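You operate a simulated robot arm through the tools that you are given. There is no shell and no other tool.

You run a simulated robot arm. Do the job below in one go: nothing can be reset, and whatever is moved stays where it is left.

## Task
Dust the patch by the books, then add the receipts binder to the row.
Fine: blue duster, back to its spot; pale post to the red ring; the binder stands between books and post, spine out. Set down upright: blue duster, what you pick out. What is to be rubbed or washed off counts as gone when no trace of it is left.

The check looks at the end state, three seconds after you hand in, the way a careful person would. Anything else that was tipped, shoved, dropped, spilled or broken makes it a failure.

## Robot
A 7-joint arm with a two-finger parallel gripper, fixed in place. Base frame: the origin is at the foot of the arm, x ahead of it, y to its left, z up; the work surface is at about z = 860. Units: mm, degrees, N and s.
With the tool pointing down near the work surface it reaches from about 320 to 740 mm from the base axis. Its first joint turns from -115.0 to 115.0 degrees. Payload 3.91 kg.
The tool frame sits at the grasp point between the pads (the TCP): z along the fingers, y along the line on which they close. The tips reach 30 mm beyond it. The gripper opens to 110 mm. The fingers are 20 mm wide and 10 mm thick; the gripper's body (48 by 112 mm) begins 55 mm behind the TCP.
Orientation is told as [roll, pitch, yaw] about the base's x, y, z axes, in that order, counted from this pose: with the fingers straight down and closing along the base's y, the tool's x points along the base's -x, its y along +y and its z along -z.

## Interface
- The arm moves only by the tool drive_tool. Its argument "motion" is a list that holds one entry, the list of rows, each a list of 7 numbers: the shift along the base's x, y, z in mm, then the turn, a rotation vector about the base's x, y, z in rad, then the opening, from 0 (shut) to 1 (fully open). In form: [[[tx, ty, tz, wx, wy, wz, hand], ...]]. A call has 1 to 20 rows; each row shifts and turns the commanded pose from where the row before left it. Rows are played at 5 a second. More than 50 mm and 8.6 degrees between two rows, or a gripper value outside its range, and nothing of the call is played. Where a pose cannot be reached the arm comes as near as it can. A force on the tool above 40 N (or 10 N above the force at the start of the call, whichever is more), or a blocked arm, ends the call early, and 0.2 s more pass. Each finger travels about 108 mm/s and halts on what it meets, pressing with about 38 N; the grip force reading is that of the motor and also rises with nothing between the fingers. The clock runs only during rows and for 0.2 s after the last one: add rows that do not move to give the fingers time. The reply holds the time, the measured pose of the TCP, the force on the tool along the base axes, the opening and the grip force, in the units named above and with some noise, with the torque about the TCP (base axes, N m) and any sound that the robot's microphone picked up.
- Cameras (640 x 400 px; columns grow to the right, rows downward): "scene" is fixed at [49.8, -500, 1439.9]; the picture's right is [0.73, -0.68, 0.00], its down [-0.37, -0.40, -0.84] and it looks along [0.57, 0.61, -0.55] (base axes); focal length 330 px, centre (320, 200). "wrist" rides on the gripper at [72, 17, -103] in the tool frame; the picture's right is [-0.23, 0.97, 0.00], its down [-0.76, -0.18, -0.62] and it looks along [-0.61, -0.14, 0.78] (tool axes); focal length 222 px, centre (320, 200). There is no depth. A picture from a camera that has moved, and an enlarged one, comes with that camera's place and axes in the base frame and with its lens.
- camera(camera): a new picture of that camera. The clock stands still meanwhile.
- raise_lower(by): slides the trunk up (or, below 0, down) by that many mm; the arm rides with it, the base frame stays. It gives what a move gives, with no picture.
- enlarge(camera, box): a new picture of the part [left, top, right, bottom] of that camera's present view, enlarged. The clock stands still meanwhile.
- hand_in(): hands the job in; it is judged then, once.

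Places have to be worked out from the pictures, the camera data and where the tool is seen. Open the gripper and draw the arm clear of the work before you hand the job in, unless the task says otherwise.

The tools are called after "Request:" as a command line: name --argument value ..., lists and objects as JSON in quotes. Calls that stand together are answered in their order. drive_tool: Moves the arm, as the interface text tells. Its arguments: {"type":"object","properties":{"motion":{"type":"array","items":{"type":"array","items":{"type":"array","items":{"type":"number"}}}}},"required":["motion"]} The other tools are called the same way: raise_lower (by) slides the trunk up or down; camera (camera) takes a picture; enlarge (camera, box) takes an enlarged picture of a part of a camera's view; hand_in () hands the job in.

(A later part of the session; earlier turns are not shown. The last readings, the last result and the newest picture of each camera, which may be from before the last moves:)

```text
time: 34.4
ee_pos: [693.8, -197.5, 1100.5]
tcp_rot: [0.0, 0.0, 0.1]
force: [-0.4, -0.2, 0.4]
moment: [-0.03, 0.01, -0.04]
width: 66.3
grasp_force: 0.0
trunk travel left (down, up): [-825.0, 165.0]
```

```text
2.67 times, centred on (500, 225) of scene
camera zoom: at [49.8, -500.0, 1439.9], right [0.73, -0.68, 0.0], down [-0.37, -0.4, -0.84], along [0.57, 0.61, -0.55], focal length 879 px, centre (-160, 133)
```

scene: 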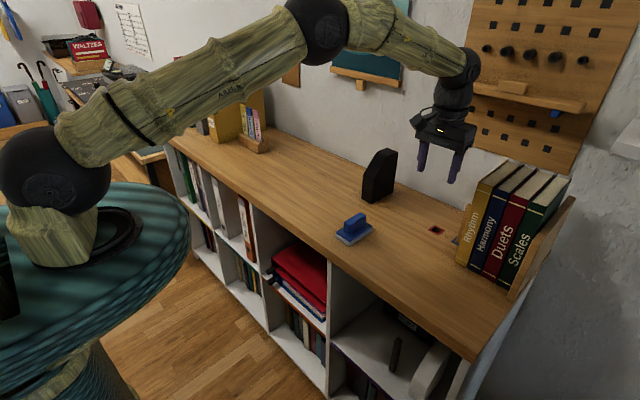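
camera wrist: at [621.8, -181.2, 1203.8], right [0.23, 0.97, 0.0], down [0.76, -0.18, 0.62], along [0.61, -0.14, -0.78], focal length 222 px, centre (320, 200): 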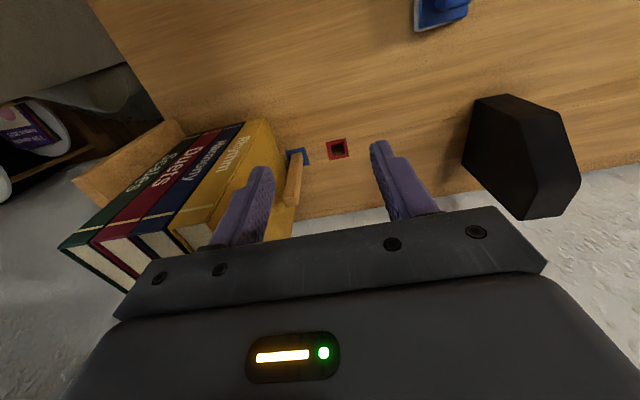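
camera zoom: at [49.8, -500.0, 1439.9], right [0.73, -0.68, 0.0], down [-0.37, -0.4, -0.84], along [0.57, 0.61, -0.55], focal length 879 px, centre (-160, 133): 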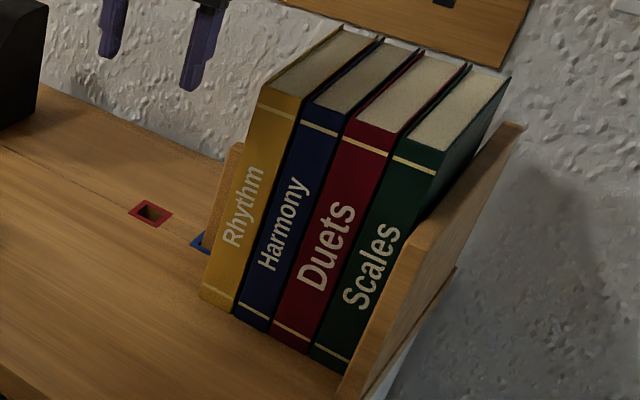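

Post: about 20 mm square at (791, −259), top near z 981. The Rhythm book's spine is at x≈713 and its left face at y≈−288. I'll use a horizontal tool pointing +x with the camera on top. First I back off to free space and turn the tool 90° of the 180° about its axis.

Request:
drive_tool --motion '[[[-33, 25, 12, 0, 0, 0, 0.6], [-33, 25, 12, 0, 0, 0, 0.6], [-33, 25, 12, 0, 0, 0, 0.6], [-33, 25, 12, 0, 0, 0, 0.6], [0, 0, 0, 0, 0, 0.1428, 0.6], [0, 0, 0, 0, 0, 0.1428, 0.6], [0, 0, 0, 0, 0, 0.1428, 0.6], [0, 0, 0, 0, 0, 0.1428, 0.6], [0, 0, 0, 0, 0, 0.1428, 0.6], [0, 0, 0, 0, 0, 0.1428, 0.6], [0, 0, 0, 0, 0, 0.1428, 0.6], [0, 0, 0, 0, 0, 0.1428, 0.6], [0, 0, 0, 0, 0, 0.1428, 0.6], [0, 0, 0, 0, 0, 0.1428, 0.6], [0, 0, 0, 0, 0, 0.1428, 0.6], [0, 0, 0, 0, 0, 0, 0.6]]]'

Request:
camera --camera "scene"

```text
time: 37.8
ee_pos: [561.9, -99.6, 1147.6]
tcp_rot: [0.1, -0.1, 90.1]
force: [0.0, 0.6, 0.1]
moment: [0.01, 0.02, -0.02]
width: 65.9
grasp_force: 0.0
trunk travel left (down, up): [-825.0, 165.0]
```

```text
taken
```

scene: 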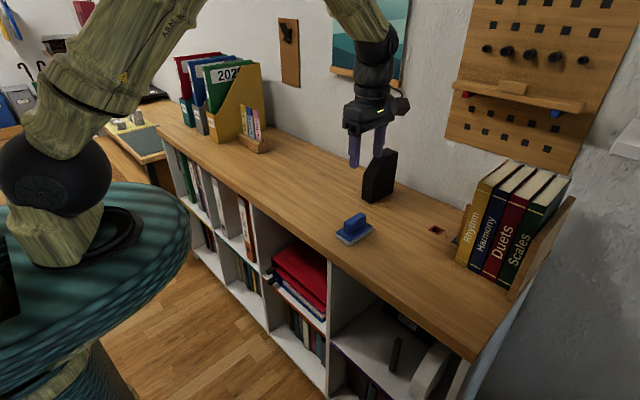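

Yaw to +90° worked. I'll go on with another 90° to reach 180°.

Request:
drive_tool --motion '[[[0, 0, 0, 0, 0, 0.1428, 0.6], [0, 0, 0, 0, 0, 0.1428, 0.6], [0, 0, 0, 0, 0, 0.1428, 0.6], [0, 0, 0, 0, 0, 0.1428, 0.6], [0, 0, 0, 0, 0, 0.1428, 0.6], [0, 0, 0, 0, 0, 0.1428, 0.6], [0, 0, 0, 0, 0, 0.1428, 0.6], [0, 0, 0, 0, 0, 0.1428, 0.6], [0, 0, 0, 0, 0, 0.1428, 0.6], [0, 0, 0, 0, 0, 0.1428, 0.6], [0, 0, 0, 0, 0, 0.1428, 0.6], [0, 0, 0, 0, 0, 0, 0.6]]]'

Request:
camera --camera "scene"

```text
time: 40.4
ee_pos: [561.0, -99.1, 1149.3]
tcp_rot: [0.0, -0.1, -180.0]
force: [-0.3, 1.2, 0.6]
moment: [-0.02, -0.02, 0.03]
width: 66.0
grasp_force: 0.0
trunk travel left (down, up): [-825.0, 165.0]
```

```text
taken
```

scene: 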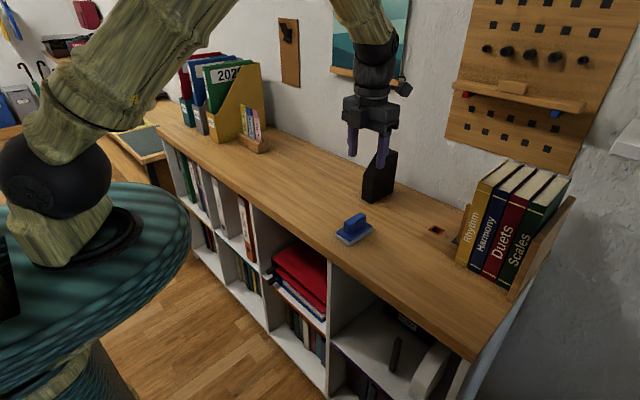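

Yaw is at 180°. Now I'll pitch the tool by −90° about y so the fingers point along +x, camera on top.

Request:
drive_tool --motion '[[[5, 0, 0, 0, -0.1428, 0, 0.6], [5, 0, 0, 0, -0.1428, 0, 0.6], [5, 0, 0, 0, -0.1428, 0, 0.6], [5, 0, 0, 0, -0.1428, 0, 0.6], [5, 0, 0, 0, -0.1428, 0, 0.6], [5, 0, 0, 0, -0.1428, 0, 0.6], [5, 0, 0, 0, -0.1428, 0, 0.6], [5, 0, 0, 0, -0.1428, 0, 0.6], [0, 0, 0, 0, -0.1428, 0, 0.6], [0, 0, 0, 0, -0.1428, 0, 0.6], [0, 0, 0, 0, -0.1428, 0, 0.6], [0, 0, 0, 0, 0, 0, 0.6]]]'

Request:
camera --camera "scene"

Request:
camera --camera "wrist"

```text
time: 43.0
ee_pos: [601.1, -98.8, 1148.1]
tcp_rot: [-151.4, 90.0, 28.4]
force: [0.0, 0.1, 0.4]
moment: [-0.05, -0.01, 0.01]
width: 65.9
grasp_force: 0.1
trunk travel left (down, up): [-825.0, 165.0]
```

```text
taken
```

scene: 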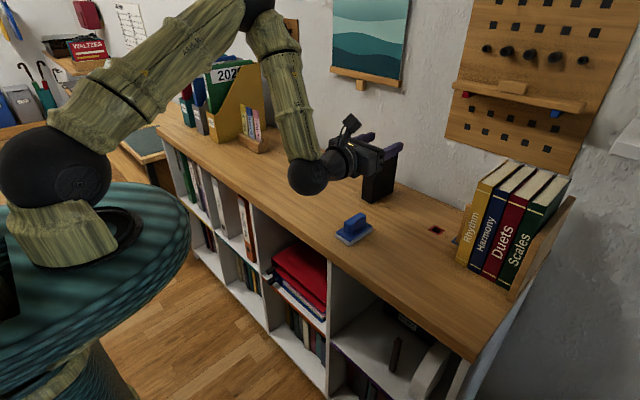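

```text
taken
camera wrist: at [498.6, -115.9, 1220.0], right [0.0, -0.97, -0.23], down [-0.62, 0.18, -0.76], along [0.78, 0.14, -0.61], focal length 222 px, centre (320, 200)
```

wrist: 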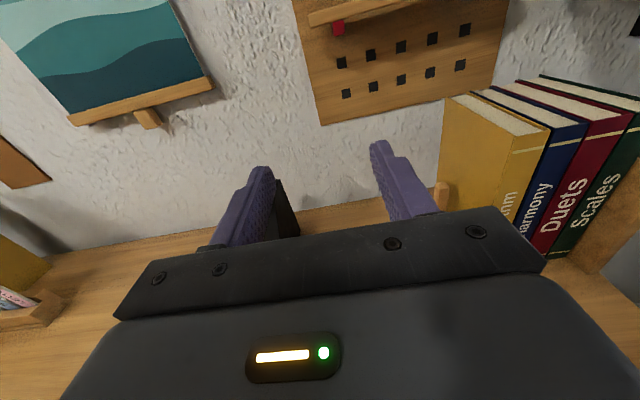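

The tool is now horizontal. I'll move in front of the post line, staying short of the book spines, set a narrow opening, and look.

Request:
drive_tool --motion '[[[10, -40, 0, 0, 0, 0, 0.4], [10, -40, 0, 0, 0, 0, 0.27], [10, -40, -20, 0, 0, 0, 0.27], [10, -39, -30, 0, 0, 0, 0.27], [0, 0, -40, 0, 0, 0, 0.27], [0, 0, 0, 0, 0, 0, 0.27]]]'

Request:
camera --camera "wrist"

Request:
camera --camera "scene"

```text
refused: row 4 steps farther than a row can; nothing moved
```

```text
taken
camera wrist: at [498.6, -115.9, 1220.0], right [0.0, -0.97, -0.23], down [-0.62, 0.18, -0.76], along [0.78, 0.14, -0.61], focal length 222 px, centre (320, 200)
```

wrist: 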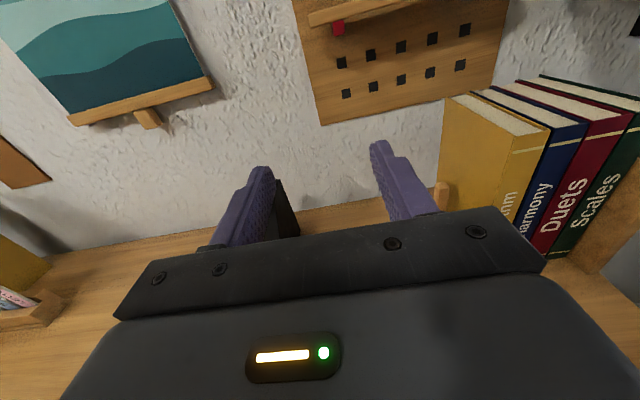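

```text
taken
```

scene: 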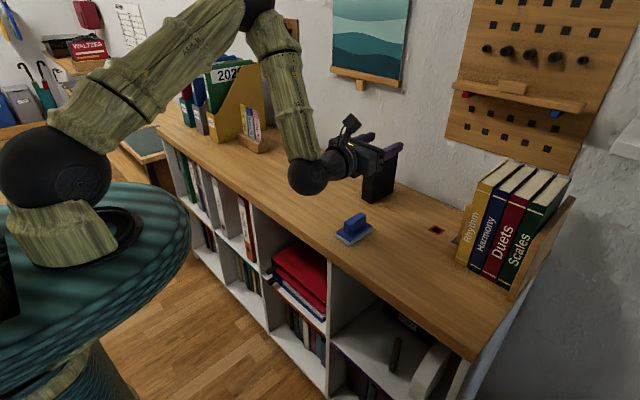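

One row was too long (over 50 mm combined), so I'll resend it with smaller rows.

Request:
drive_tool --motion '[[[10, -35, 0, 0, 0, 0, 0.4], [10, -35, 0, 0, 0, 0, 0.27], [10, -35, -15, 0, 0, 0, 0.27], [10, -30, -15, 0, 0, 0, 0.27], [10, -24, -20, 0, 0, 0, 0.27], [0, 0, -30, 0, 0, 0, 0.27], [0, 0, 0, 0, 0, 0, 0.27]]]'

Request:
camera --camera "wrist"

Request:
camera --camera "scene"

```text
time: 44.6
ee_pos: [651.8, -258.6, 1065.2]
tcp_rot: [-67.8, 89.9, 112.2]
force: [-0.8, 0.0, -1.3]
moment: [0.01, 0.04, -0.03]
width: 29.5
grasp_force: 0.0
trunk travel left (down, up): [-825.0, 165.0]
```

```text
taken
camera wrist: at [548.9, -274.6, 1137.3], right [0.0, -0.97, -0.23], down [-0.62, 0.18, -0.76], along [0.78, 0.14, -0.61], focal length 222 px, centre (320, 200)
```

wrist: 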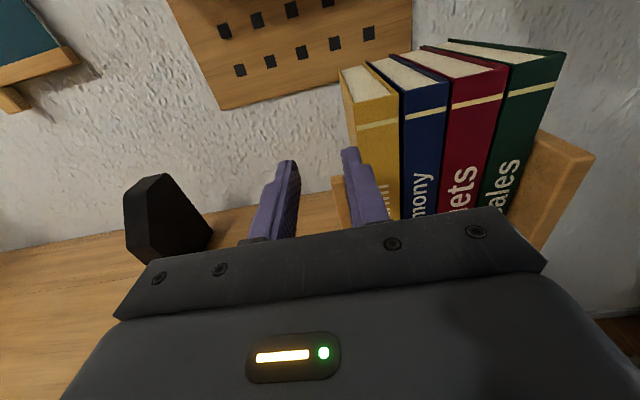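

```text
taken
```

scene: 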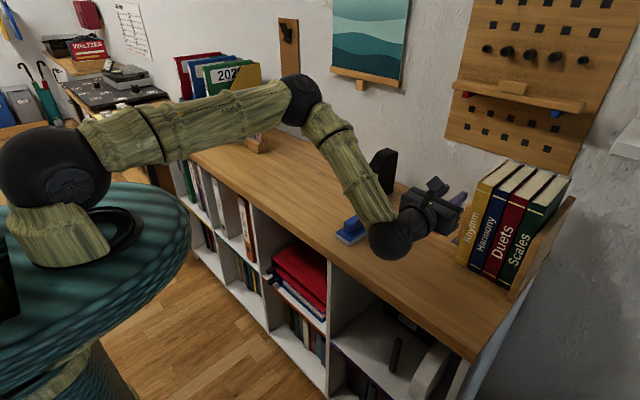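

I'll go down to z≈966 in front of the post and check alignment.

Request:
drive_tool --motion '[[[0, 0, -25, 0, 0, 0, 0.27], [0, 0, -25, 0, 0, 0, 0.27], [0, 0, -25, 0, 0, 0, 0.27], [0, 0, -24, 0, 0, 0, 0.27], [0, 0, 0, 0, 0, 0, 0.27]]]'

Request:
enlarge --camera "wrist" --box '[240, 100, 440, 230]'

Request:
camera --camera "scene"

Request:
enlarge --camera "scene" --box '[370, 170, 530, 270]'

```text
time: 45.8
ee_pos: [650.2, -257.6, 968.9]
tcp_rot: [-61.6, 89.9, 118.5]
force: [-0.6, -0.3, 0.0]
moment: [-0.01, 0.03, 0.01]
width: 29.7
grasp_force: 0.0
trunk travel left (down, up): [-825.0, 165.0]
```

```text
3.08 times, centred on (340, 165) of wrist
camera zoom: at [548.2, -274.4, 1040.5], right [0.0, -0.97, -0.23], down [-0.62, 0.18, -0.76], along [0.78, 0.14, -0.61], focal length 684 px, centre (258, 308)
```

zoom: 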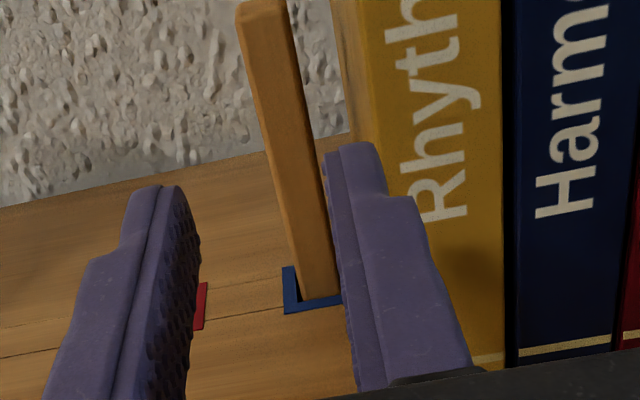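

```text
taken
```

scene: 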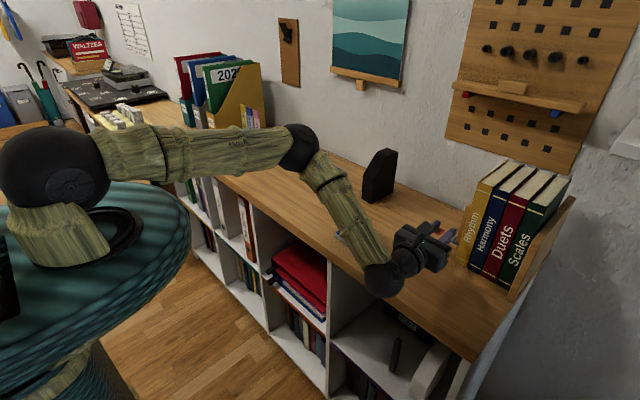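

```text
4.00 times, centred on (450, 220) of scene
camera zoom: at [49.8, -500.0, 1439.9], right [0.73, -0.68, 0.0], down [-0.37, -0.4, -0.84], along [0.57, 0.61, -0.55], focal length 1319 px, centre (-200, 120)
```

zoom: 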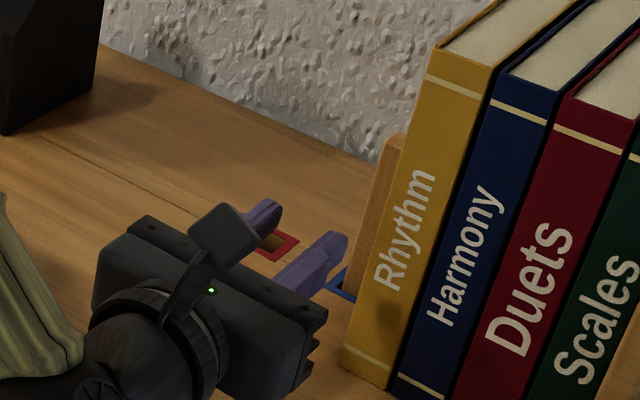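

Good view. I'll zoom in on the post for exact alignment.

Request:
enlarge --camera "wrist" --box '[300, 90, 380, 210]'

Request:
enlarge --camera "wrist" --box '[320, 170, 370, 210]'

Request:
enlarge --camera "wrist" --box '[310, 60, 380, 120]'

```text
3.33 times, centred on (340, 150) of wrist
camera zoom: at [548.2, -274.4, 1040.5], right [0.0, -0.97, -0.23], down [-0.62, 0.18, -0.76], along [0.78, 0.14, -0.61], focal length 740 px, centre (253, 367)
```

zoom: 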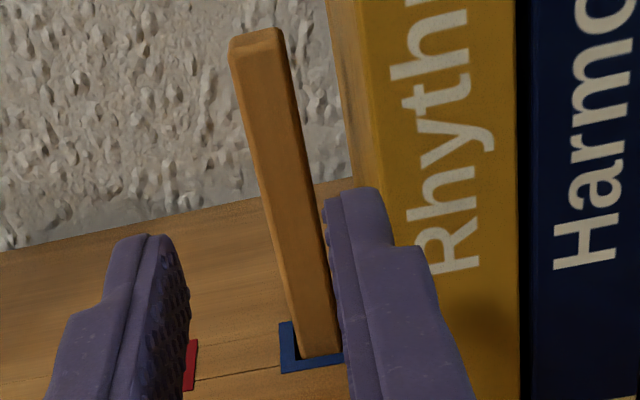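

```text
10.00 times, centred on (345, 190) of wrist
camera zoom: at [548.2, -274.4, 1040.5], right [0.0, -0.97, -0.23], down [-0.62, 0.18, -0.76], along [0.78, 0.14, -0.61], focal length 2221 px, centre (70, 300)
```

zoom: 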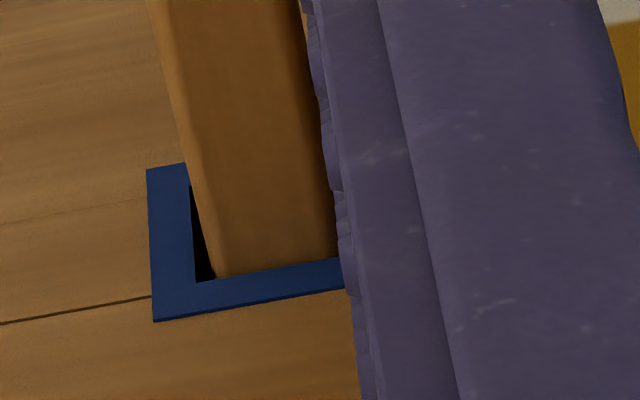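

```text
6.67 times, centred on (345, 90) of wrist
camera zoom: at [548.2, -274.4, 1040.5], right [0.0, -0.97, -0.23], down [-0.62, 0.18, -0.76], along [0.78, 0.14, -0.61], focal length 1481 px, centre (153, 933)
```

zoom: 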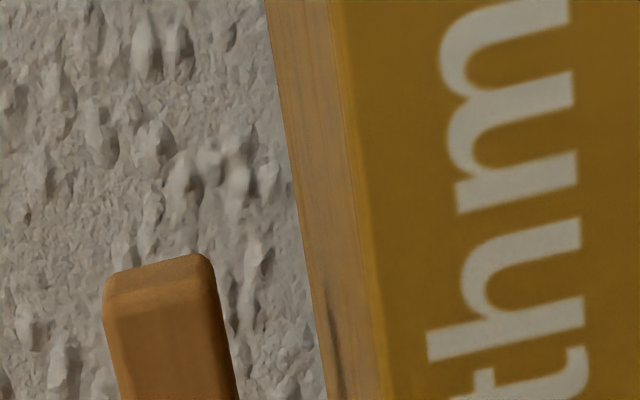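

The fingers are 10 mm thick at the tips and about 14 mm further back. The post is about 16 mm wide, and its centre lies roughly 2.8 mm to the −y side of the tool centre. I'll shift y by −2.8 mm, lower 8 mm, narrow the opening to 22 mm and advance until the tips are just short of the post.

Request:
drive_tool --motion '[[[0, -2.8, -8, 0, 0, 0, 0.2], [15, 0, 0, 0, 0, 0, 0.2], [20, 0, 0, 0, 0, 0, 0.2], [20, 0, 0, 0, 0, 0, 0.2], [15, 0, 0, 0, 0, 0, 0.2], [10, 0, 0, 0, 0, 0, 0.2], [0, 0, 0, 0, 0, 0, 0.2], [0, 0, 0, 0, 0, 0, 0.2]]]'

Request:
camera --camera "wrist"

Request:
enlarge --camera "wrist" --box '[270, 100, 390, 220]'

Request:
enlarge --camera "scene" --box '[420, 190, 520, 270]'

```text
time: 47.6
ee_pos: [732.5, -261.0, 962.0]
tcp_rot: [-46.1, 89.8, 134.0]
force: [0.0, -0.1, 0.3]
moment: [-0.01, -0.02, -0.02]
width: 22.1
grasp_force: 0.0
trunk travel left (down, up): [-825.0, 165.0]
```

```text
taken
camera wrist: at [629.2, -276.8, 1033.9], right [0.0, -0.97, -0.23], down [-0.62, 0.18, -0.76], along [0.78, 0.14, -0.61], focal length 222 px, centre (320, 200)
```

wrist: 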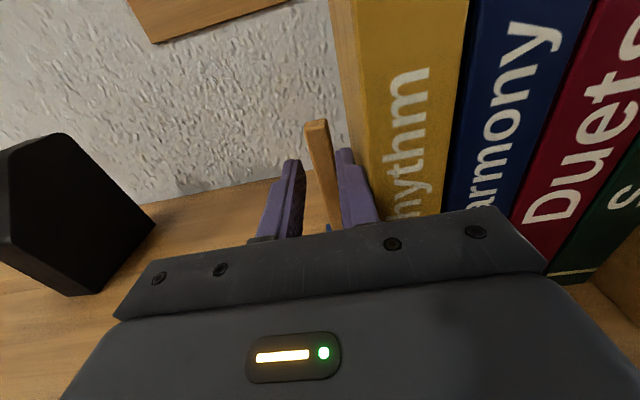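

```text
3.33 times, centred on (330, 160) of wrist
camera zoom: at [629.2, -276.8, 1033.9], right [0.0, -0.97, -0.23], down [-0.62, 0.18, -0.76], along [0.78, 0.14, -0.61], focal length 740 px, centre (287, 333)
```

zoom: 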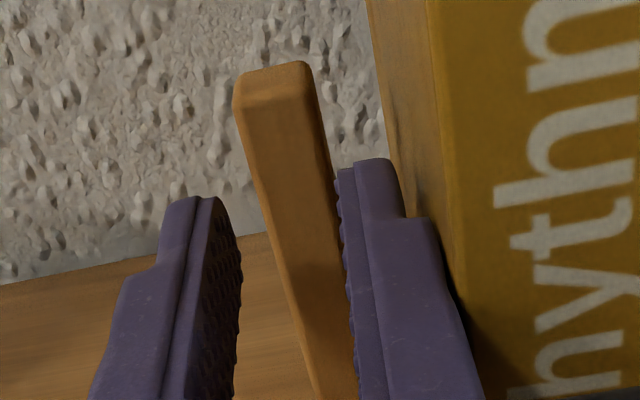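

```text
5.00 times, centred on (470, 230) of scene
camera zoom: at [49.8, -500.0, 1439.9], right [0.73, -0.68, 0.0], down [-0.37, -0.4, -0.84], along [0.57, 0.61, -0.55], focal length 1649 px, centre (-430, 50)
```

zoom: 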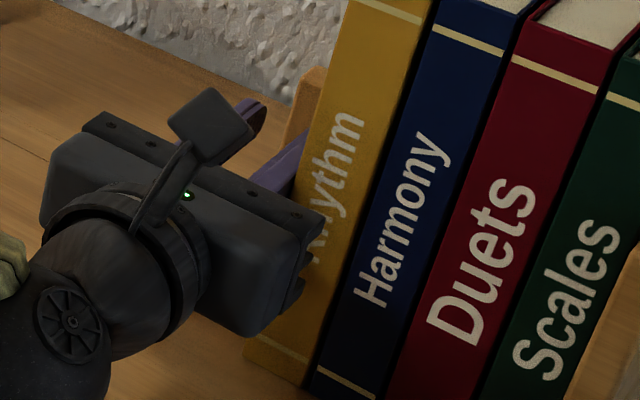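

The post is centred between the fingers, and the right finger's thick part has about 2 mm to the book. I'll narrow slightly to 20.5 mm and advance in small steps, checking force.

Request:
drive_tool --motion '[[[0, 0.2, 0, 0, 0, 0, 0.186], [0, 0, 0, 0, 0, 0, 0.186], [5, 0, 0, 0, 0, 0, 0.186], [5, 0, 0, 0, 0, 0, 0.186], [5, 0, 0, 0, 0, 0, 0.186], [3, 0, 0, 0, 0, 0, 0.186], [0, 0, 0, 0, 0, 0, 0.186]]]'

Request:
enlarge --camera "wrist" --box '[270, 100, 390, 220]'

Request:
enlarge --camera "scene" --box '[430, 200, 510, 270]'

```text
time: 49.2
ee_pos: [748.9, -261.1, 961.1]
tcp_rot: [-62.2, 89.9, 117.7]
force: [0.5, 0.5, 0.6]
moment: [0.04, 0.01, 0.01]
width: 20.4
grasp_force: 0.1
trunk travel left (down, up): [-825.0, 165.0]
```

```text
3.33 times, centred on (330, 160) of wrist
camera zoom: at [646.6, -277.7, 1033.0], right [0.0, -0.97, -0.23], down [-0.62, 0.18, -0.76], along [0.78, 0.14, -0.61], focal length 740 px, centre (287, 333)
```

zoom: 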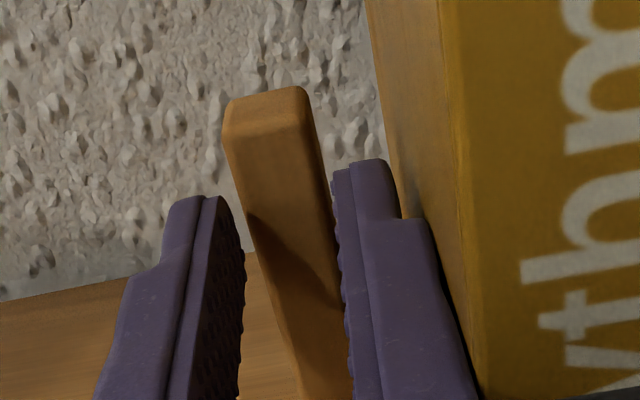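

```text
5.71 times, centred on (470, 235) of scene
camera zoom: at [49.8, -500.0, 1439.9], right [0.73, -0.68, 0.0], down [-0.37, -0.4, -0.84], along [0.57, 0.61, -0.55], focal length 1884 px, centre (-537, 0)
```

zoom: 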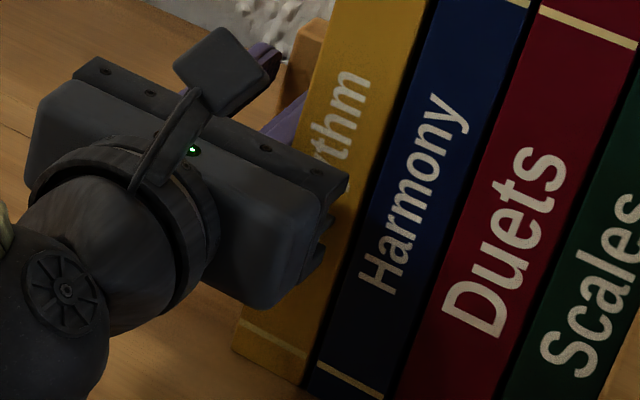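

Aligned. I'll advance 12 mm more so the tips overlap the post while the gripper body stays just short of the spine.

Request:
drive_tool --motion '[[[4, 0, 0, 0, 0, 0, 0.186], [4, 0, 0, 0, 0, 0, 0.186], [4, 0, 0, 0, 0, 0, 0.186], [0, 0, 0, 0, 0, 0, 0.186]]]'

Request:
enlarge --camera "wrist" --box '[270, 100, 390, 220]'

Request:
camera --camera "wrist"

Request:
enlarge --camera "scene" --box '[430, 200, 510, 270]'

```text
time: 50.2
ee_pos: [761.0, -260.8, 961.0]
tcp_rot: [-45.4, 90.0, 134.7]
force: [-0.8, 0.5, -0.2]
moment: [0.04, 0.0, 0.02]
width: 20.2
grasp_force: 0.0
trunk travel left (down, up): [-825.0, 165.0]
```

```text
3.33 times, centred on (330, 160) of wrist
camera zoom: at [658.7, -278.1, 1033.1], right [0.0, -0.97, -0.23], down [-0.62, 0.18, -0.76], along [0.78, 0.14, -0.61], focal length 740 px, centre (287, 333)
```

zoom: 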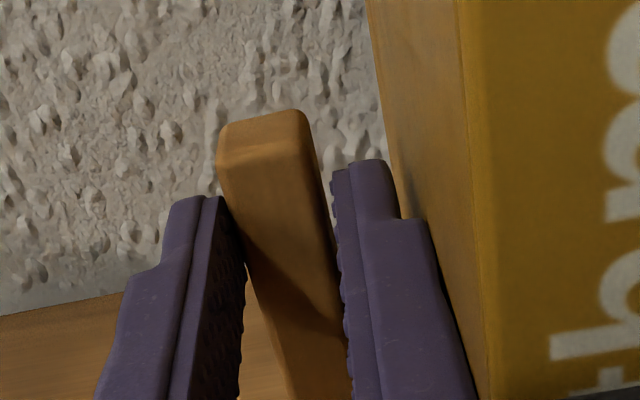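

```text
taken
camera wrist: at [658.7, -278.1, 1033.1], right [0.0, -0.97, -0.23], down [-0.62, 0.18, -0.76], along [0.78, 0.14, -0.61], focal length 222 px, centre (320, 200)
```

wrist: 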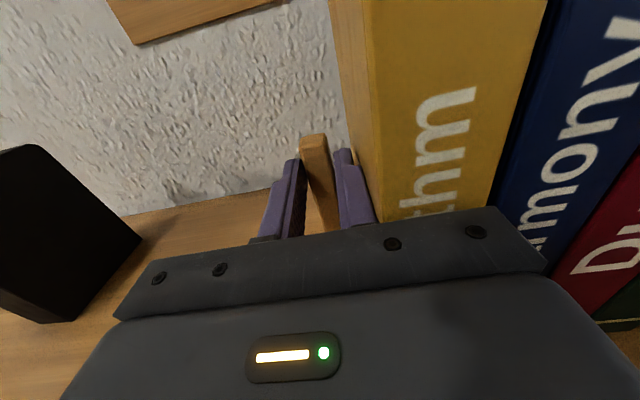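

```text
5.71 times, centred on (470, 235) of scene
camera zoom: at [49.8, -500.0, 1439.9], right [0.73, -0.68, 0.0], down [-0.37, -0.4, -0.84], along [0.57, 0.61, -0.55], focal length 1884 px, centre (-537, 0)
```

zoom: 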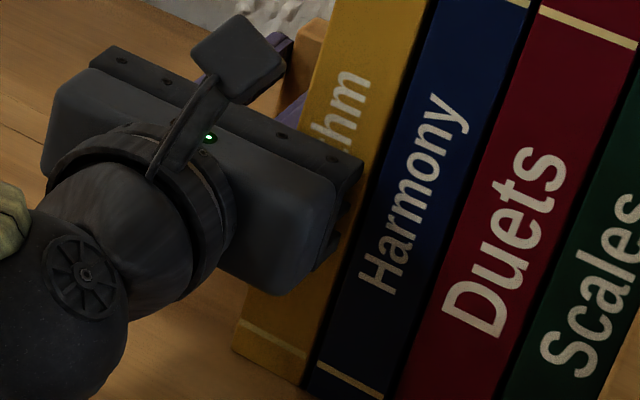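

Tips now overlap the post and no force shows. I'll go 2 mm further, then close on the post.

Request:
drive_tool --motion '[[[2, 0, 0, 0, 0, 0, 0.186], [0, 0, 0, 0, 0, 0, 0.165], [0, 0, 0, 0, 0, 0, 0.15], [0, 0, 0, 0, 0, 0, 0.1], [0, 0, 0, 0, 0, 0, 0.0], [0, 0, 0, 0, 0, 0, 0.0], [0, 0, 0, 0, 0, 0, 0.0]]]'

Request:
enlarge --camera "wrist" --box '[270, 100, 390, 220]'

Request:
enlarge --camera "scene" --box '[430, 170, 530, 270]'

```text
time: 51.8
ee_pos: [763.8, -261.7, 961.8]
tcp_rot: [-53.7, 89.9, 126.4]
force: [-1.0, -0.4, -0.2]
moment: [-0.01, -0.02, -0.01]
width: 16.4
grasp_force: 37.9
trunk travel left (down, up): [-825.0, 165.0]
```

```text
3.33 times, centred on (330, 160) of wrist
camera zoom: at [661.1, -278.2, 1033.1], right [0.0, -0.97, -0.23], down [-0.62, 0.18, -0.76], along [0.78, 0.14, -0.61], focal length 740 px, centre (287, 333)
```

zoom: 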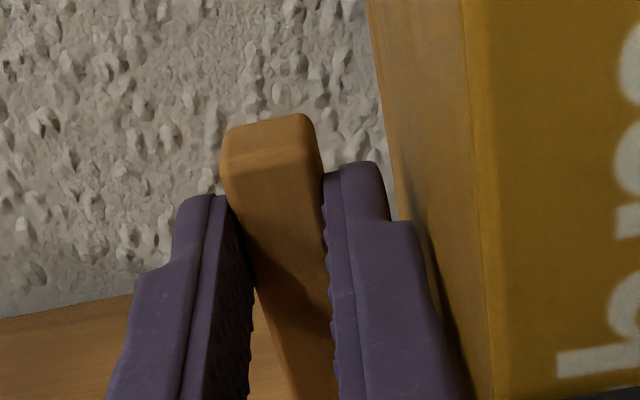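

```text
4.00 times, centred on (480, 220) of scene
camera zoom: at [49.8, -500.0, 1439.9], right [0.73, -0.68, 0.0], down [-0.37, -0.4, -0.84], along [0.57, 0.61, -0.55], focal length 1319 px, centre (-320, 120)
```

zoom: 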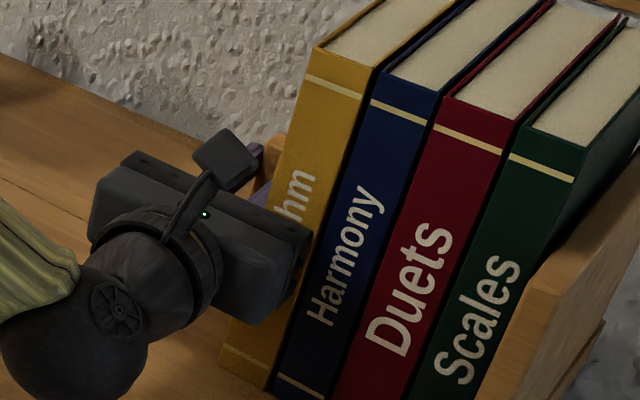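

Gripped at 16.4 mm. I'll lift it slowly and straight up.

Request:
drive_tool --motion '[[[0, 0, 3, 0, 0, 0, 0.0], [0, 0, 5, 0, 0, 0, 0.0], [0, 0, 6, 0, 0, 0, 0.0], [0, 0, 8, 0, 0, 0, 0.0], [0, 0, 8, 0, 0, 0, 0.0], [0, 0, 8, 0, 0, 0, 0.0], [0, 0, 8, 0, 0, 0, 0.0], [0, 0, 8, 0, 0, 0, 0.0], [0, 0, 0, 0, 0, 0, 0.0]]]'

Request:
camera --camera "wrist"

Request:
enlarge --camera "scene" --box '[400, 150, 530, 270]'

```text
time: 53.8
ee_pos: [764.7, -261.8, 1015.5]
tcp_rot: [-47.1, 90.0, 132.8]
force: [0.0, 0.4, -0.5]
moment: [-0.01, 0.03, -0.01]
width: 16.7
grasp_force: 38.1
trunk travel left (down, up): [-825.0, 165.0]
```

```text
taken
camera wrist: at [661.7, -277.7, 1087.7], right [0.0, -0.97, -0.23], down [-0.62, 0.18, -0.76], along [0.78, 0.14, -0.61], focal length 222 px, centre (320, 200)
```

wrist: 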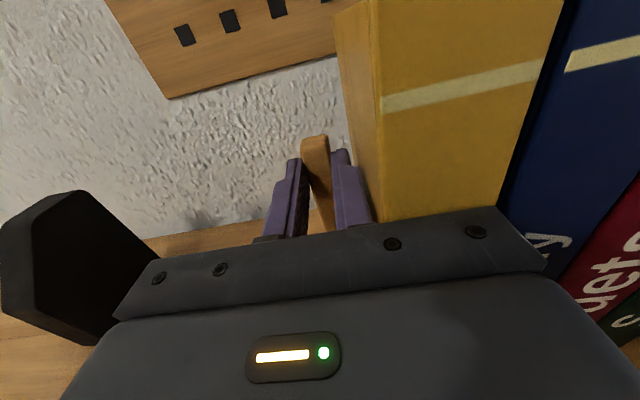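

```text
3.33 times, centred on (465, 210) of scene
camera zoom: at [49.8, -500.0, 1439.9], right [0.73, -0.68, 0.0], down [-0.37, -0.4, -0.84], along [0.57, 0.61, -0.55], focal length 1099 px, centre (-163, 167)
```

zoom: 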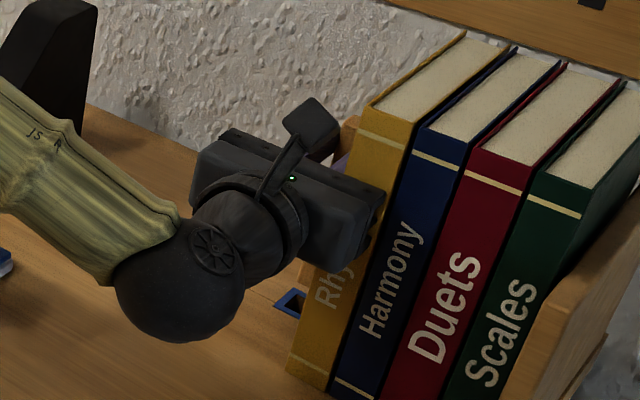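

Let me check that the post's foot is clear of the hole.

Request:
enlarge --camera "scene" --box '[430, 210, 490, 255]'

Request:
enlarge --camera "wrist" --box '[270, 120, 390, 240]'

```text
8.89 times, centred on (460, 232) of scene
camera zoom: at [49.8, -500.0, 1439.9], right [0.73, -0.68, 0.0], down [-0.37, -0.4, -0.84], along [0.57, 0.61, -0.55], focal length 2931 px, centre (-924, -89)
```

zoom: 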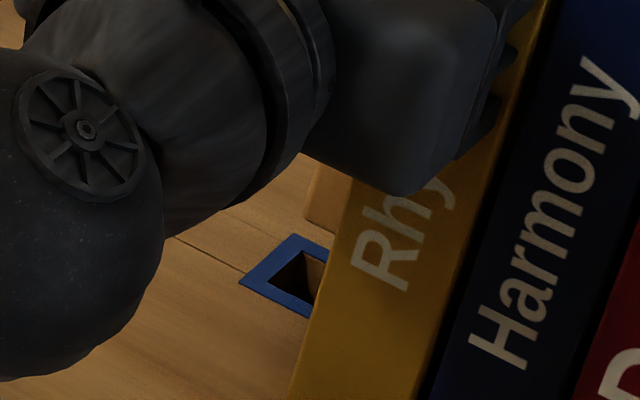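

```text
3.33 times, centred on (330, 180) of wrist
camera zoom: at [661.7, -277.7, 1087.7], right [0.0, -0.97, -0.23], down [-0.62, 0.18, -0.76], along [0.78, 0.14, -0.61], focal length 740 px, centre (287, 267)
```

zoom: 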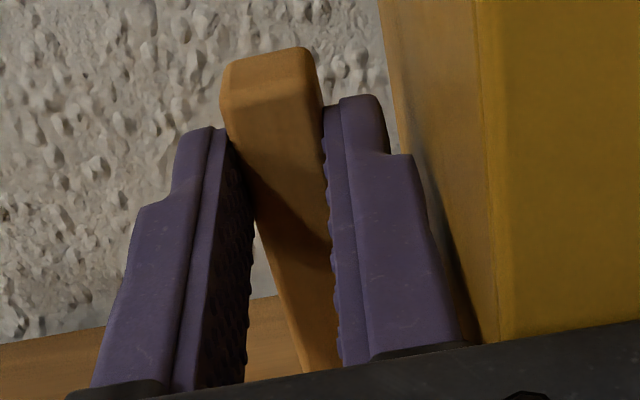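

The foot is about 20 mm above the table. I'll shift 70.4 mm in +y and about 1 mm in +x to above the red ring.

Request:
drive_tool --motion '[[[0, 10, 0, 0, 0, 0, 0.0], [0.2, 15, 0, 0, 0, 0, 0.0], [0.3, 15, 0, 0, 0, 0, 0.0], [0.3, 15, 0, 0, 0, 0, 0.0], [0.2, 10, 0, 0, 0, 0, 0.0], [0, 5.4, 0, 0, 0, 0, 0.0], [0, 0, 0, 0, 0, 0, 0.0], [0, 0, 0, 0, 0, 0, 0.0]]]'

Request:
camera --camera "wrist"

Request:
enlarge --camera "scene" --box '[400, 190, 470, 250]'

Request:
camera --camera "scene"

```text
time: 55.6
ee_pos: [764.4, -191.6, 1016.1]
tcp_rot: [-48.2, 89.9, 131.7]
force: [0.2, -0.1, 0.7]
moment: [0.0, 0.0, 0.0]
width: 16.7
grasp_force: 37.9
trunk travel left (down, up): [-825.0, 165.0]
```

```text
taken
camera wrist: at [662.1, -207.5, 1088.1], right [0.0, -0.97, -0.23], down [-0.62, 0.18, -0.76], along [0.78, 0.14, -0.61], focal length 222 px, centre (320, 200)
```

wrist: 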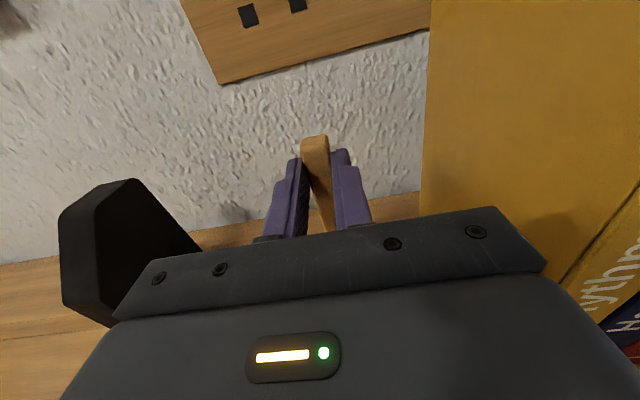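

```text
6.67 times, centred on (435, 220) of scene
camera zoom: at [49.8, -500.0, 1439.9], right [0.73, -0.68, 0.0], down [-0.37, -0.4, -0.84], along [0.57, 0.61, -0.55], focal length 2198 px, centre (-447, 67)
```

zoom: 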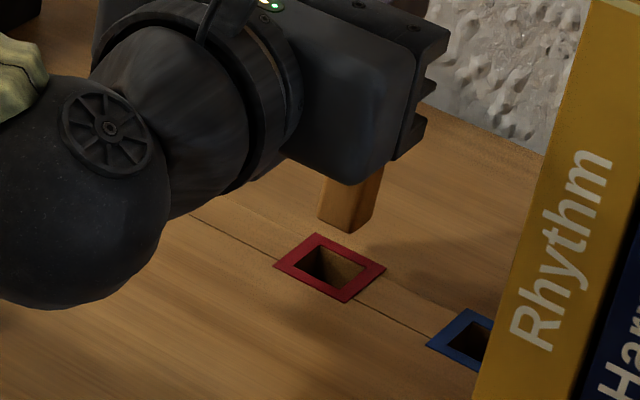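

```text
taken
```

scene: 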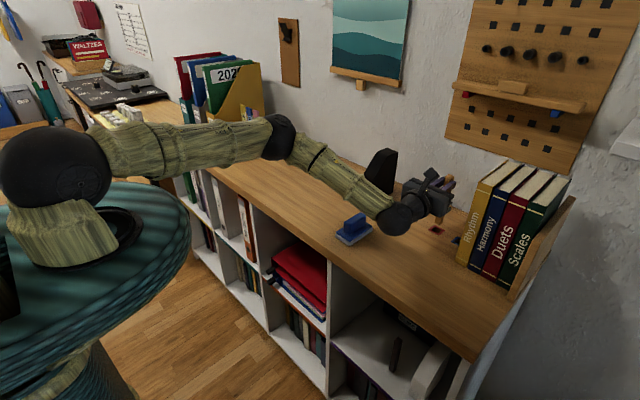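

The post foot measures about 0.7 mm from the red hole's centre, well inside the slack of roughly 2.5 mm. I'll lower it to just above the hole and re-check.

Request:
drive_tool --motion '[[[-0.3, 0.3, -6, 0, 0, 0, 0.0], [0, 0, -6, 0, 0, 0, 0.0], [0, 0, -6, 0, 0, 0, 0.0], [0, 0, 0, 0, 0, 0, 0.0]]]'

Request:
enlarge --camera "scene" --box '[420, 205, 460, 245]'

```text
time: 56.6
ee_pos: [765.5, -191.1, 998.0]
tcp_rot: [-70.2, 90.0, 109.5]
force: [-1.2, 0.0, -0.7]
moment: [0.01, 0.01, 0.02]
width: 16.6
grasp_force: 38.3
trunk travel left (down, up): [-825.0, 165.0]
```

```text
10.00 times, centred on (440, 225) of scene
camera zoom: at [49.8, -500.0, 1439.9], right [0.73, -0.68, 0.0], down [-0.37, -0.4, -0.84], along [0.57, 0.61, -0.55], focal length 3297 px, centre (-880, -50)
```

zoom: 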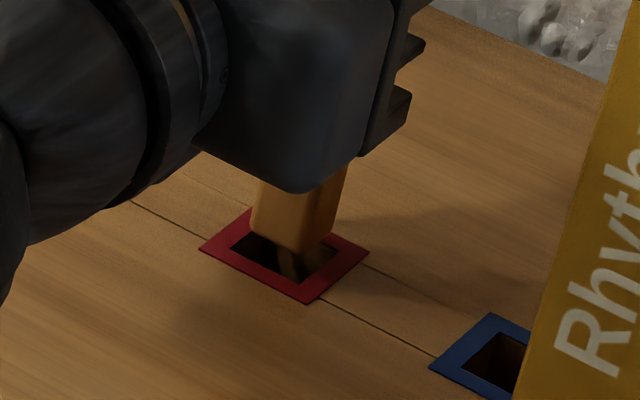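

The foot is about 8 mm above the table. It is offset about 1.3 mm toward −y relative to the hole. I'll correct by +1.2 y and +0.4 x and lower it into the hole.

Request:
drive_tool --motion '[[[0.4, 1.2, 0, 0, 0, 0, 0.0], [0, 0, -5, 0, 0, 0, 0.0], [0, 0, -4, 0, 0, 0, 0.0], [0, 0, -4, 0, 0, 0, 0.0], [0, 0, 0, 0, 0, 0, 0.0]]]'

Request:
enlarge --camera "scene" --box '[420, 205, 460, 245]'

```text
time: 57.8
ee_pos: [764.8, -189.3, 981.1]
tcp_rot: [-11.9, 89.8, 168.0]
force: [-1.0, -0.4, 0.1]
moment: [0.01, 0.0, -0.04]
width: 16.7
grasp_force: 38.0
trunk travel left (down, up): [-825.0, 165.0]
```

```text
10.00 times, centred on (440, 225) of scene
camera zoom: at [49.8, -500.0, 1439.9], right [0.73, -0.68, 0.0], down [-0.37, -0.4, -0.84], along [0.57, 0.61, -0.55], focal length 3297 px, centre (-880, -50)
```

zoom: 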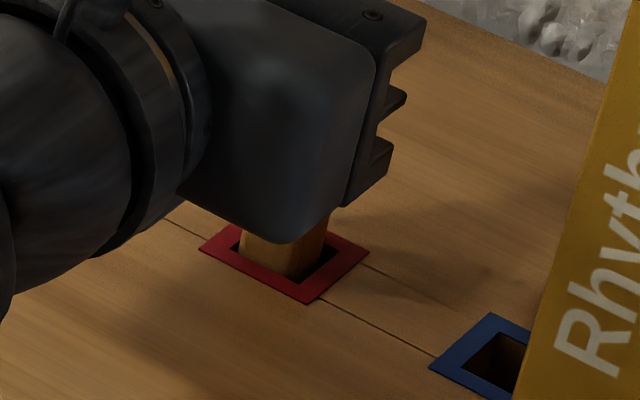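

The post is entering the red hole with no force. I'll lower the rest of the way.

Request:
drive_tool --motion '[[[0, 0, -5, 0, 0, 0, 0.0], [0, 0, -5, 0, 0, 0, 0.0], [0, 0, -5, 0, 0, 0, 0.0], [0, 0, -4, 0, 0, 0, 0.0], [0, 0, -3, 0, 0, 0, 0.0], [0, 0, 0, 0, 0, 0, 0.0]]]'

Request:
enlarge --camera "scene" --box '[410, 190, 470, 250]'

Request:
enlarge --camera "wrist" --box '[270, 120, 390, 240]'

```text
time: 59.2
ee_pos: [764.9, -189.1, 961.7]
tcp_rot: [-43.4, 89.8, 136.6]
force: [0.7, -0.4, -0.5]
moment: [-0.01, 0.03, 0.02]
width: 16.6
grasp_force: 37.8
trunk travel left (down, up): [-825.0, 165.0]
```

```text
6.67 times, centred on (440, 220) of scene
camera zoom: at [49.8, -500.0, 1439.9], right [0.73, -0.68, 0.0], down [-0.37, -0.4, -0.84], along [0.57, 0.61, -0.55], focal length 2198 px, centre (-480, 67)
```

zoom: 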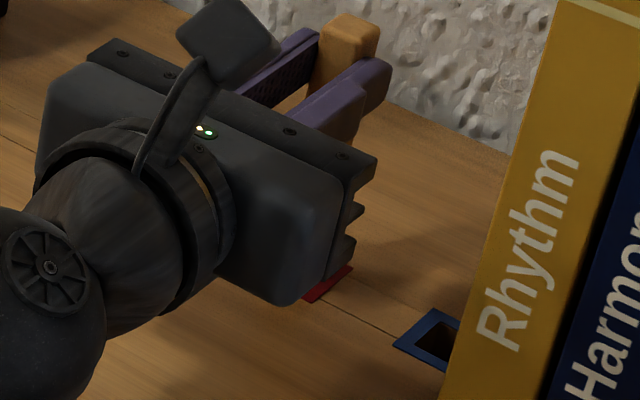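

```text
3.33 times, centred on (330, 180) of wrist
camera zoom: at [661.7, -205.6, 1033.6], right [0.0, -0.97, -0.23], down [-0.62, 0.18, -0.76], along [0.78, 0.14, -0.61], focal length 740 px, centre (287, 267)
```

zoom: 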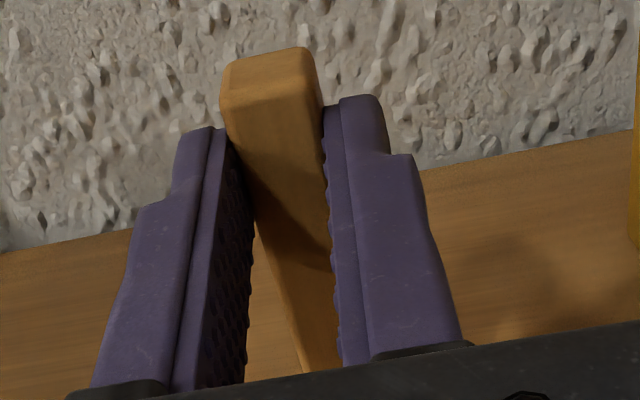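

No contact yet; originally it was seated at command z 961.8. I'll lower slightly until it seats.

Request:
drive_tool --motion '[[[0, 0, -0.8, 0, 0, 0, 0.0], [0, 0, -0.7, 0, 0, 0, 0.0], [0, 0, 0, 0, 0, 0, 0.0]]]'

```text
time: 60.0
ee_pos: [765.0, -188.7, 960.6]
tcp_rot: [-142.8, 90.0, 37.1]
force: [-0.6, -2.4, 4.9]
moment: [-0.15, -0.11, -0.02]
width: 16.7
grasp_force: 37.8
trunk travel left (down, up): [-825.0, 165.0]
```

It is seated, at about 5 N. I'll open and back straight out in −x.

Request:
drive_tool --motion '[[[0, 0, 0, 0, 0, 0, 0.2], [0, 0, 0, 0, 0, 0, 0.3], [0, 0, 0, 0, 0, 0, 0.35], [0, 0, 0, 0, 0, 0, 0.35], [-20, 0, 0, 0, 0, 0, 0.35], [-30, 0, 0, 0, 0, 0, 0.35], [-30, 0, 0, 0, 0, 0, 0.35], [-30, 0, 20, 0, 0, 0, 0.35], [-10, 0, 40, 0, 0, 0, 0.35], [0, 0, 40, 0, 0, 0, 0.35], [0, 0, 0, 0, 0, 0, 0.35]]]'

Request:
camera --camera "wrist"

Request:
camera --camera "scene"

Request:
enlarge --camera "scene" --box '[400, 170, 500, 270]'

```text
time: 62.4
ee_pos: [645.6, -188.8, 1061.5]
tcp_rot: [-48.8, 89.8, 131.3]
force: [-0.4, 0.4, 0.9]
moment: [-0.01, 0.01, -0.03]
width: 38.7
grasp_force: 0.0
trunk travel left (down, up): [-825.0, 165.0]
```

```text
taken
camera wrist: at [543.3, -206.2, 1133.2], right [0.0, -0.97, -0.23], down [-0.62, 0.18, -0.76], along [0.78, 0.14, -0.61], focal length 222 px, centre (320, 200)
```

wrist: 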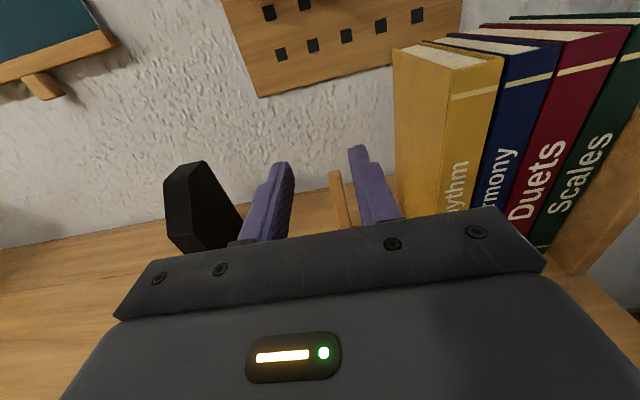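

```text
taken
```

scene: 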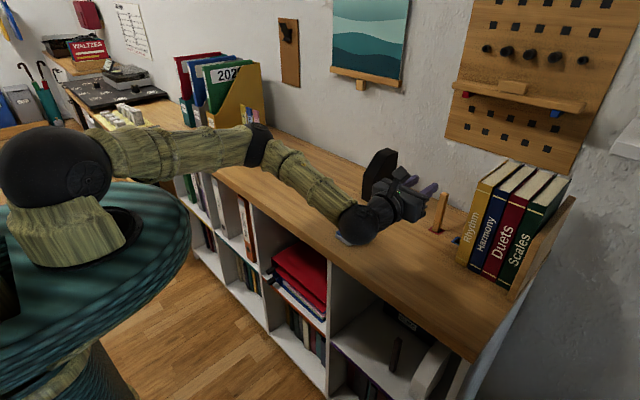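

```text
4.00 times, centred on (450, 220) of scene
camera zoom: at [49.8, -500.0, 1439.9], right [0.73, -0.68, 0.0], down [-0.37, -0.4, -0.84], along [0.57, 0.61, -0.55], focal length 1319 px, centre (-200, 120)
```

zoom: 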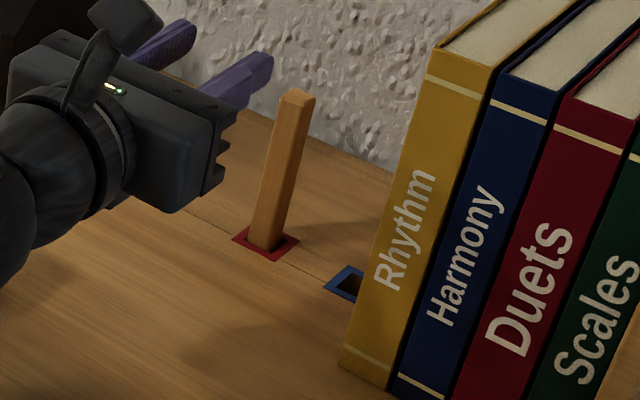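

The pale post now stands upright in the red ring. Next is the binder. I'll swing over the top to y≈368, staying high above the table with the tool still pointing +x.

Request:
drive_tool --motion '[[[-10, 0, 40, 0, 0, 0, 0.6], [-10, 20, 30, 0, 0, 0, 0.6], [0, 40, 0, 0, 0, 0, 0.6], [0, 40, 0, 0, 0, 0, 0.6], [0, 40, 0, 0, 0, 0, 0.6], [0, 40, 0, 0, 0, 0, 0.6], [0, 40, 0, 0, 0, 0, 0.6], [0, 40, 0, 0, 0, 0, 0.6], [0, 40, 0, 0, 0, 0, 0.6], [0, 40, 0, 0, 0, 0, 0.6], [0, 40, 0, 0, 0, 0, 0.6], [0, 0, 0, 0, 0, 0, 0.6]]]'

Request:
camera --camera "scene"

```text
time: 65.0
ee_pos: [623.8, 190.0, 1130.2]
tcp_rot: [-51.3, 89.9, 128.6]
force: [0.8, -0.5, 0.2]
moment: [0.01, 0.01, -0.01]
width: 65.9
grasp_force: 0.0
trunk travel left (down, up): [-825.0, 165.0]
```

```text
taken
```

scene: 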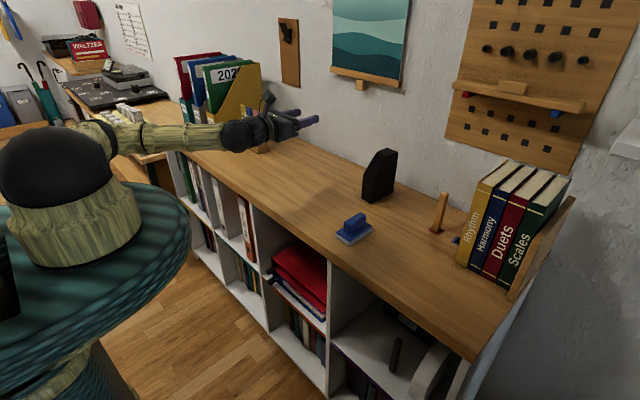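

Continue to y≈368 and draw back to x≈420, so that the tips are in front of the shelf's front plane.

Request:
drive_tool --motion '[[[-10, 44, 0, 0, 0, 0, 0.6], [-10, 44, 0, 0, 0, 0, 0.6], [-10, 44, 0, 0, 0, 0, 0.6], [-10, 45.7, 0, 0, 0, 0, 0.6], [-40, 0, 0, 0, 0, 0, 0.6], [-40, 0, 0, 0, 0, 0, 0.6], [-40, 0, 0, 0, 0, 0, 0.6], [-44.1, 0, 0, 0, 0, 0, 0.6], [0, 0, 0, 0, 0, 0, 0.6]]]'

Request:
camera --camera "scene"

Request:
camera --camera "wrist"

```text
time: 67.0
ee_pos: [491.5, 351.7, 1127.7]
tcp_rot: [99.6, 89.0, -82.2]
force: [0.6, 0.3, 0.1]
moment: [-0.01, -0.01, -0.02]
width: 66.0
grasp_force: 0.0
out of reach, approached as far as the arm can: row 7, 8
trunk travel left (down, up): [-825.0, 165.0]
```

```text
taken
```

scene: 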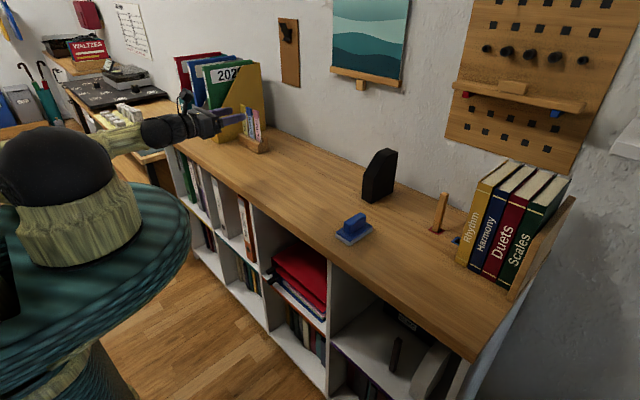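

```text
taken
camera wrist: at [387.4, 339.4, 1198.6], right [-0.03, -0.98, -0.21], down [-0.62, 0.19, -0.77], along [0.79, 0.11, -0.61], focal length 222 px, centre (320, 200)
```

wrist: 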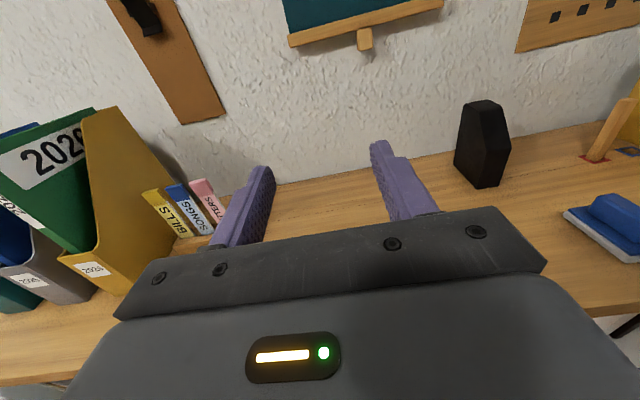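

The arm hit a limit here at x≈491. I'll move the command forward again and find out how the reach behaves before going lower.

Request:
drive_tool --motion '[[[0, 0, 0, 0, 0, 0, 0.6]]]'

Request:
enlarge --camera "scene" --box '[0, 60, 280, 235]'

```text
time: 67.4
ee_pos: [490.6, 352.0, 1127.2]
tcp_rot: [94.8, 89.3, -87.1]
force: [-0.7, 0.2, -0.6]
moment: [0.01, -0.01, -0.03]
width: 65.9
grasp_force: 0.2
trunk travel left (down, up): [-825.0, 165.0]
```

```text
2.29 times, centred on (140, 148) of scene
camera zoom: at [49.8, -500.0, 1439.9], right [0.73, -0.68, 0.0], down [-0.37, -0.4, -0.84], along [0.57, 0.61, -0.55], focal length 754 px, centre (731, 320)
```

zoom: 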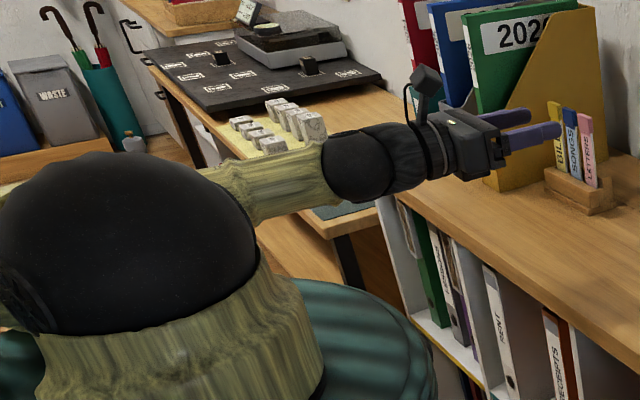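

The elbow has swung out to the left, so joint 1 is likely at its limit. I'll move forward again, turn the tool back down so the elbow comes up, and then approach the shelf front from that posture.

Request:
drive_tool --motion '[[[40, 0, 0, 0, 0, 0, 0.6], [40, 0, 0, 0, 0, 0, 0.6], [40, 0, 0, 0, 0, 0, 0.6], [0, 0, 0, 0, 0, 0, 0.6]]]'

```text
time: 68.4
ee_pos: [595.2, 373.3, 1132.2]
tcp_rot: [-79.8, 89.6, 100.4]
force: [0.5, -0.3, 0.1]
moment: [-0.02, 0.04, -0.01]
width: 66.0
grasp_force: 0.0
trunk travel left (down, up): [-825.0, 165.0]
```

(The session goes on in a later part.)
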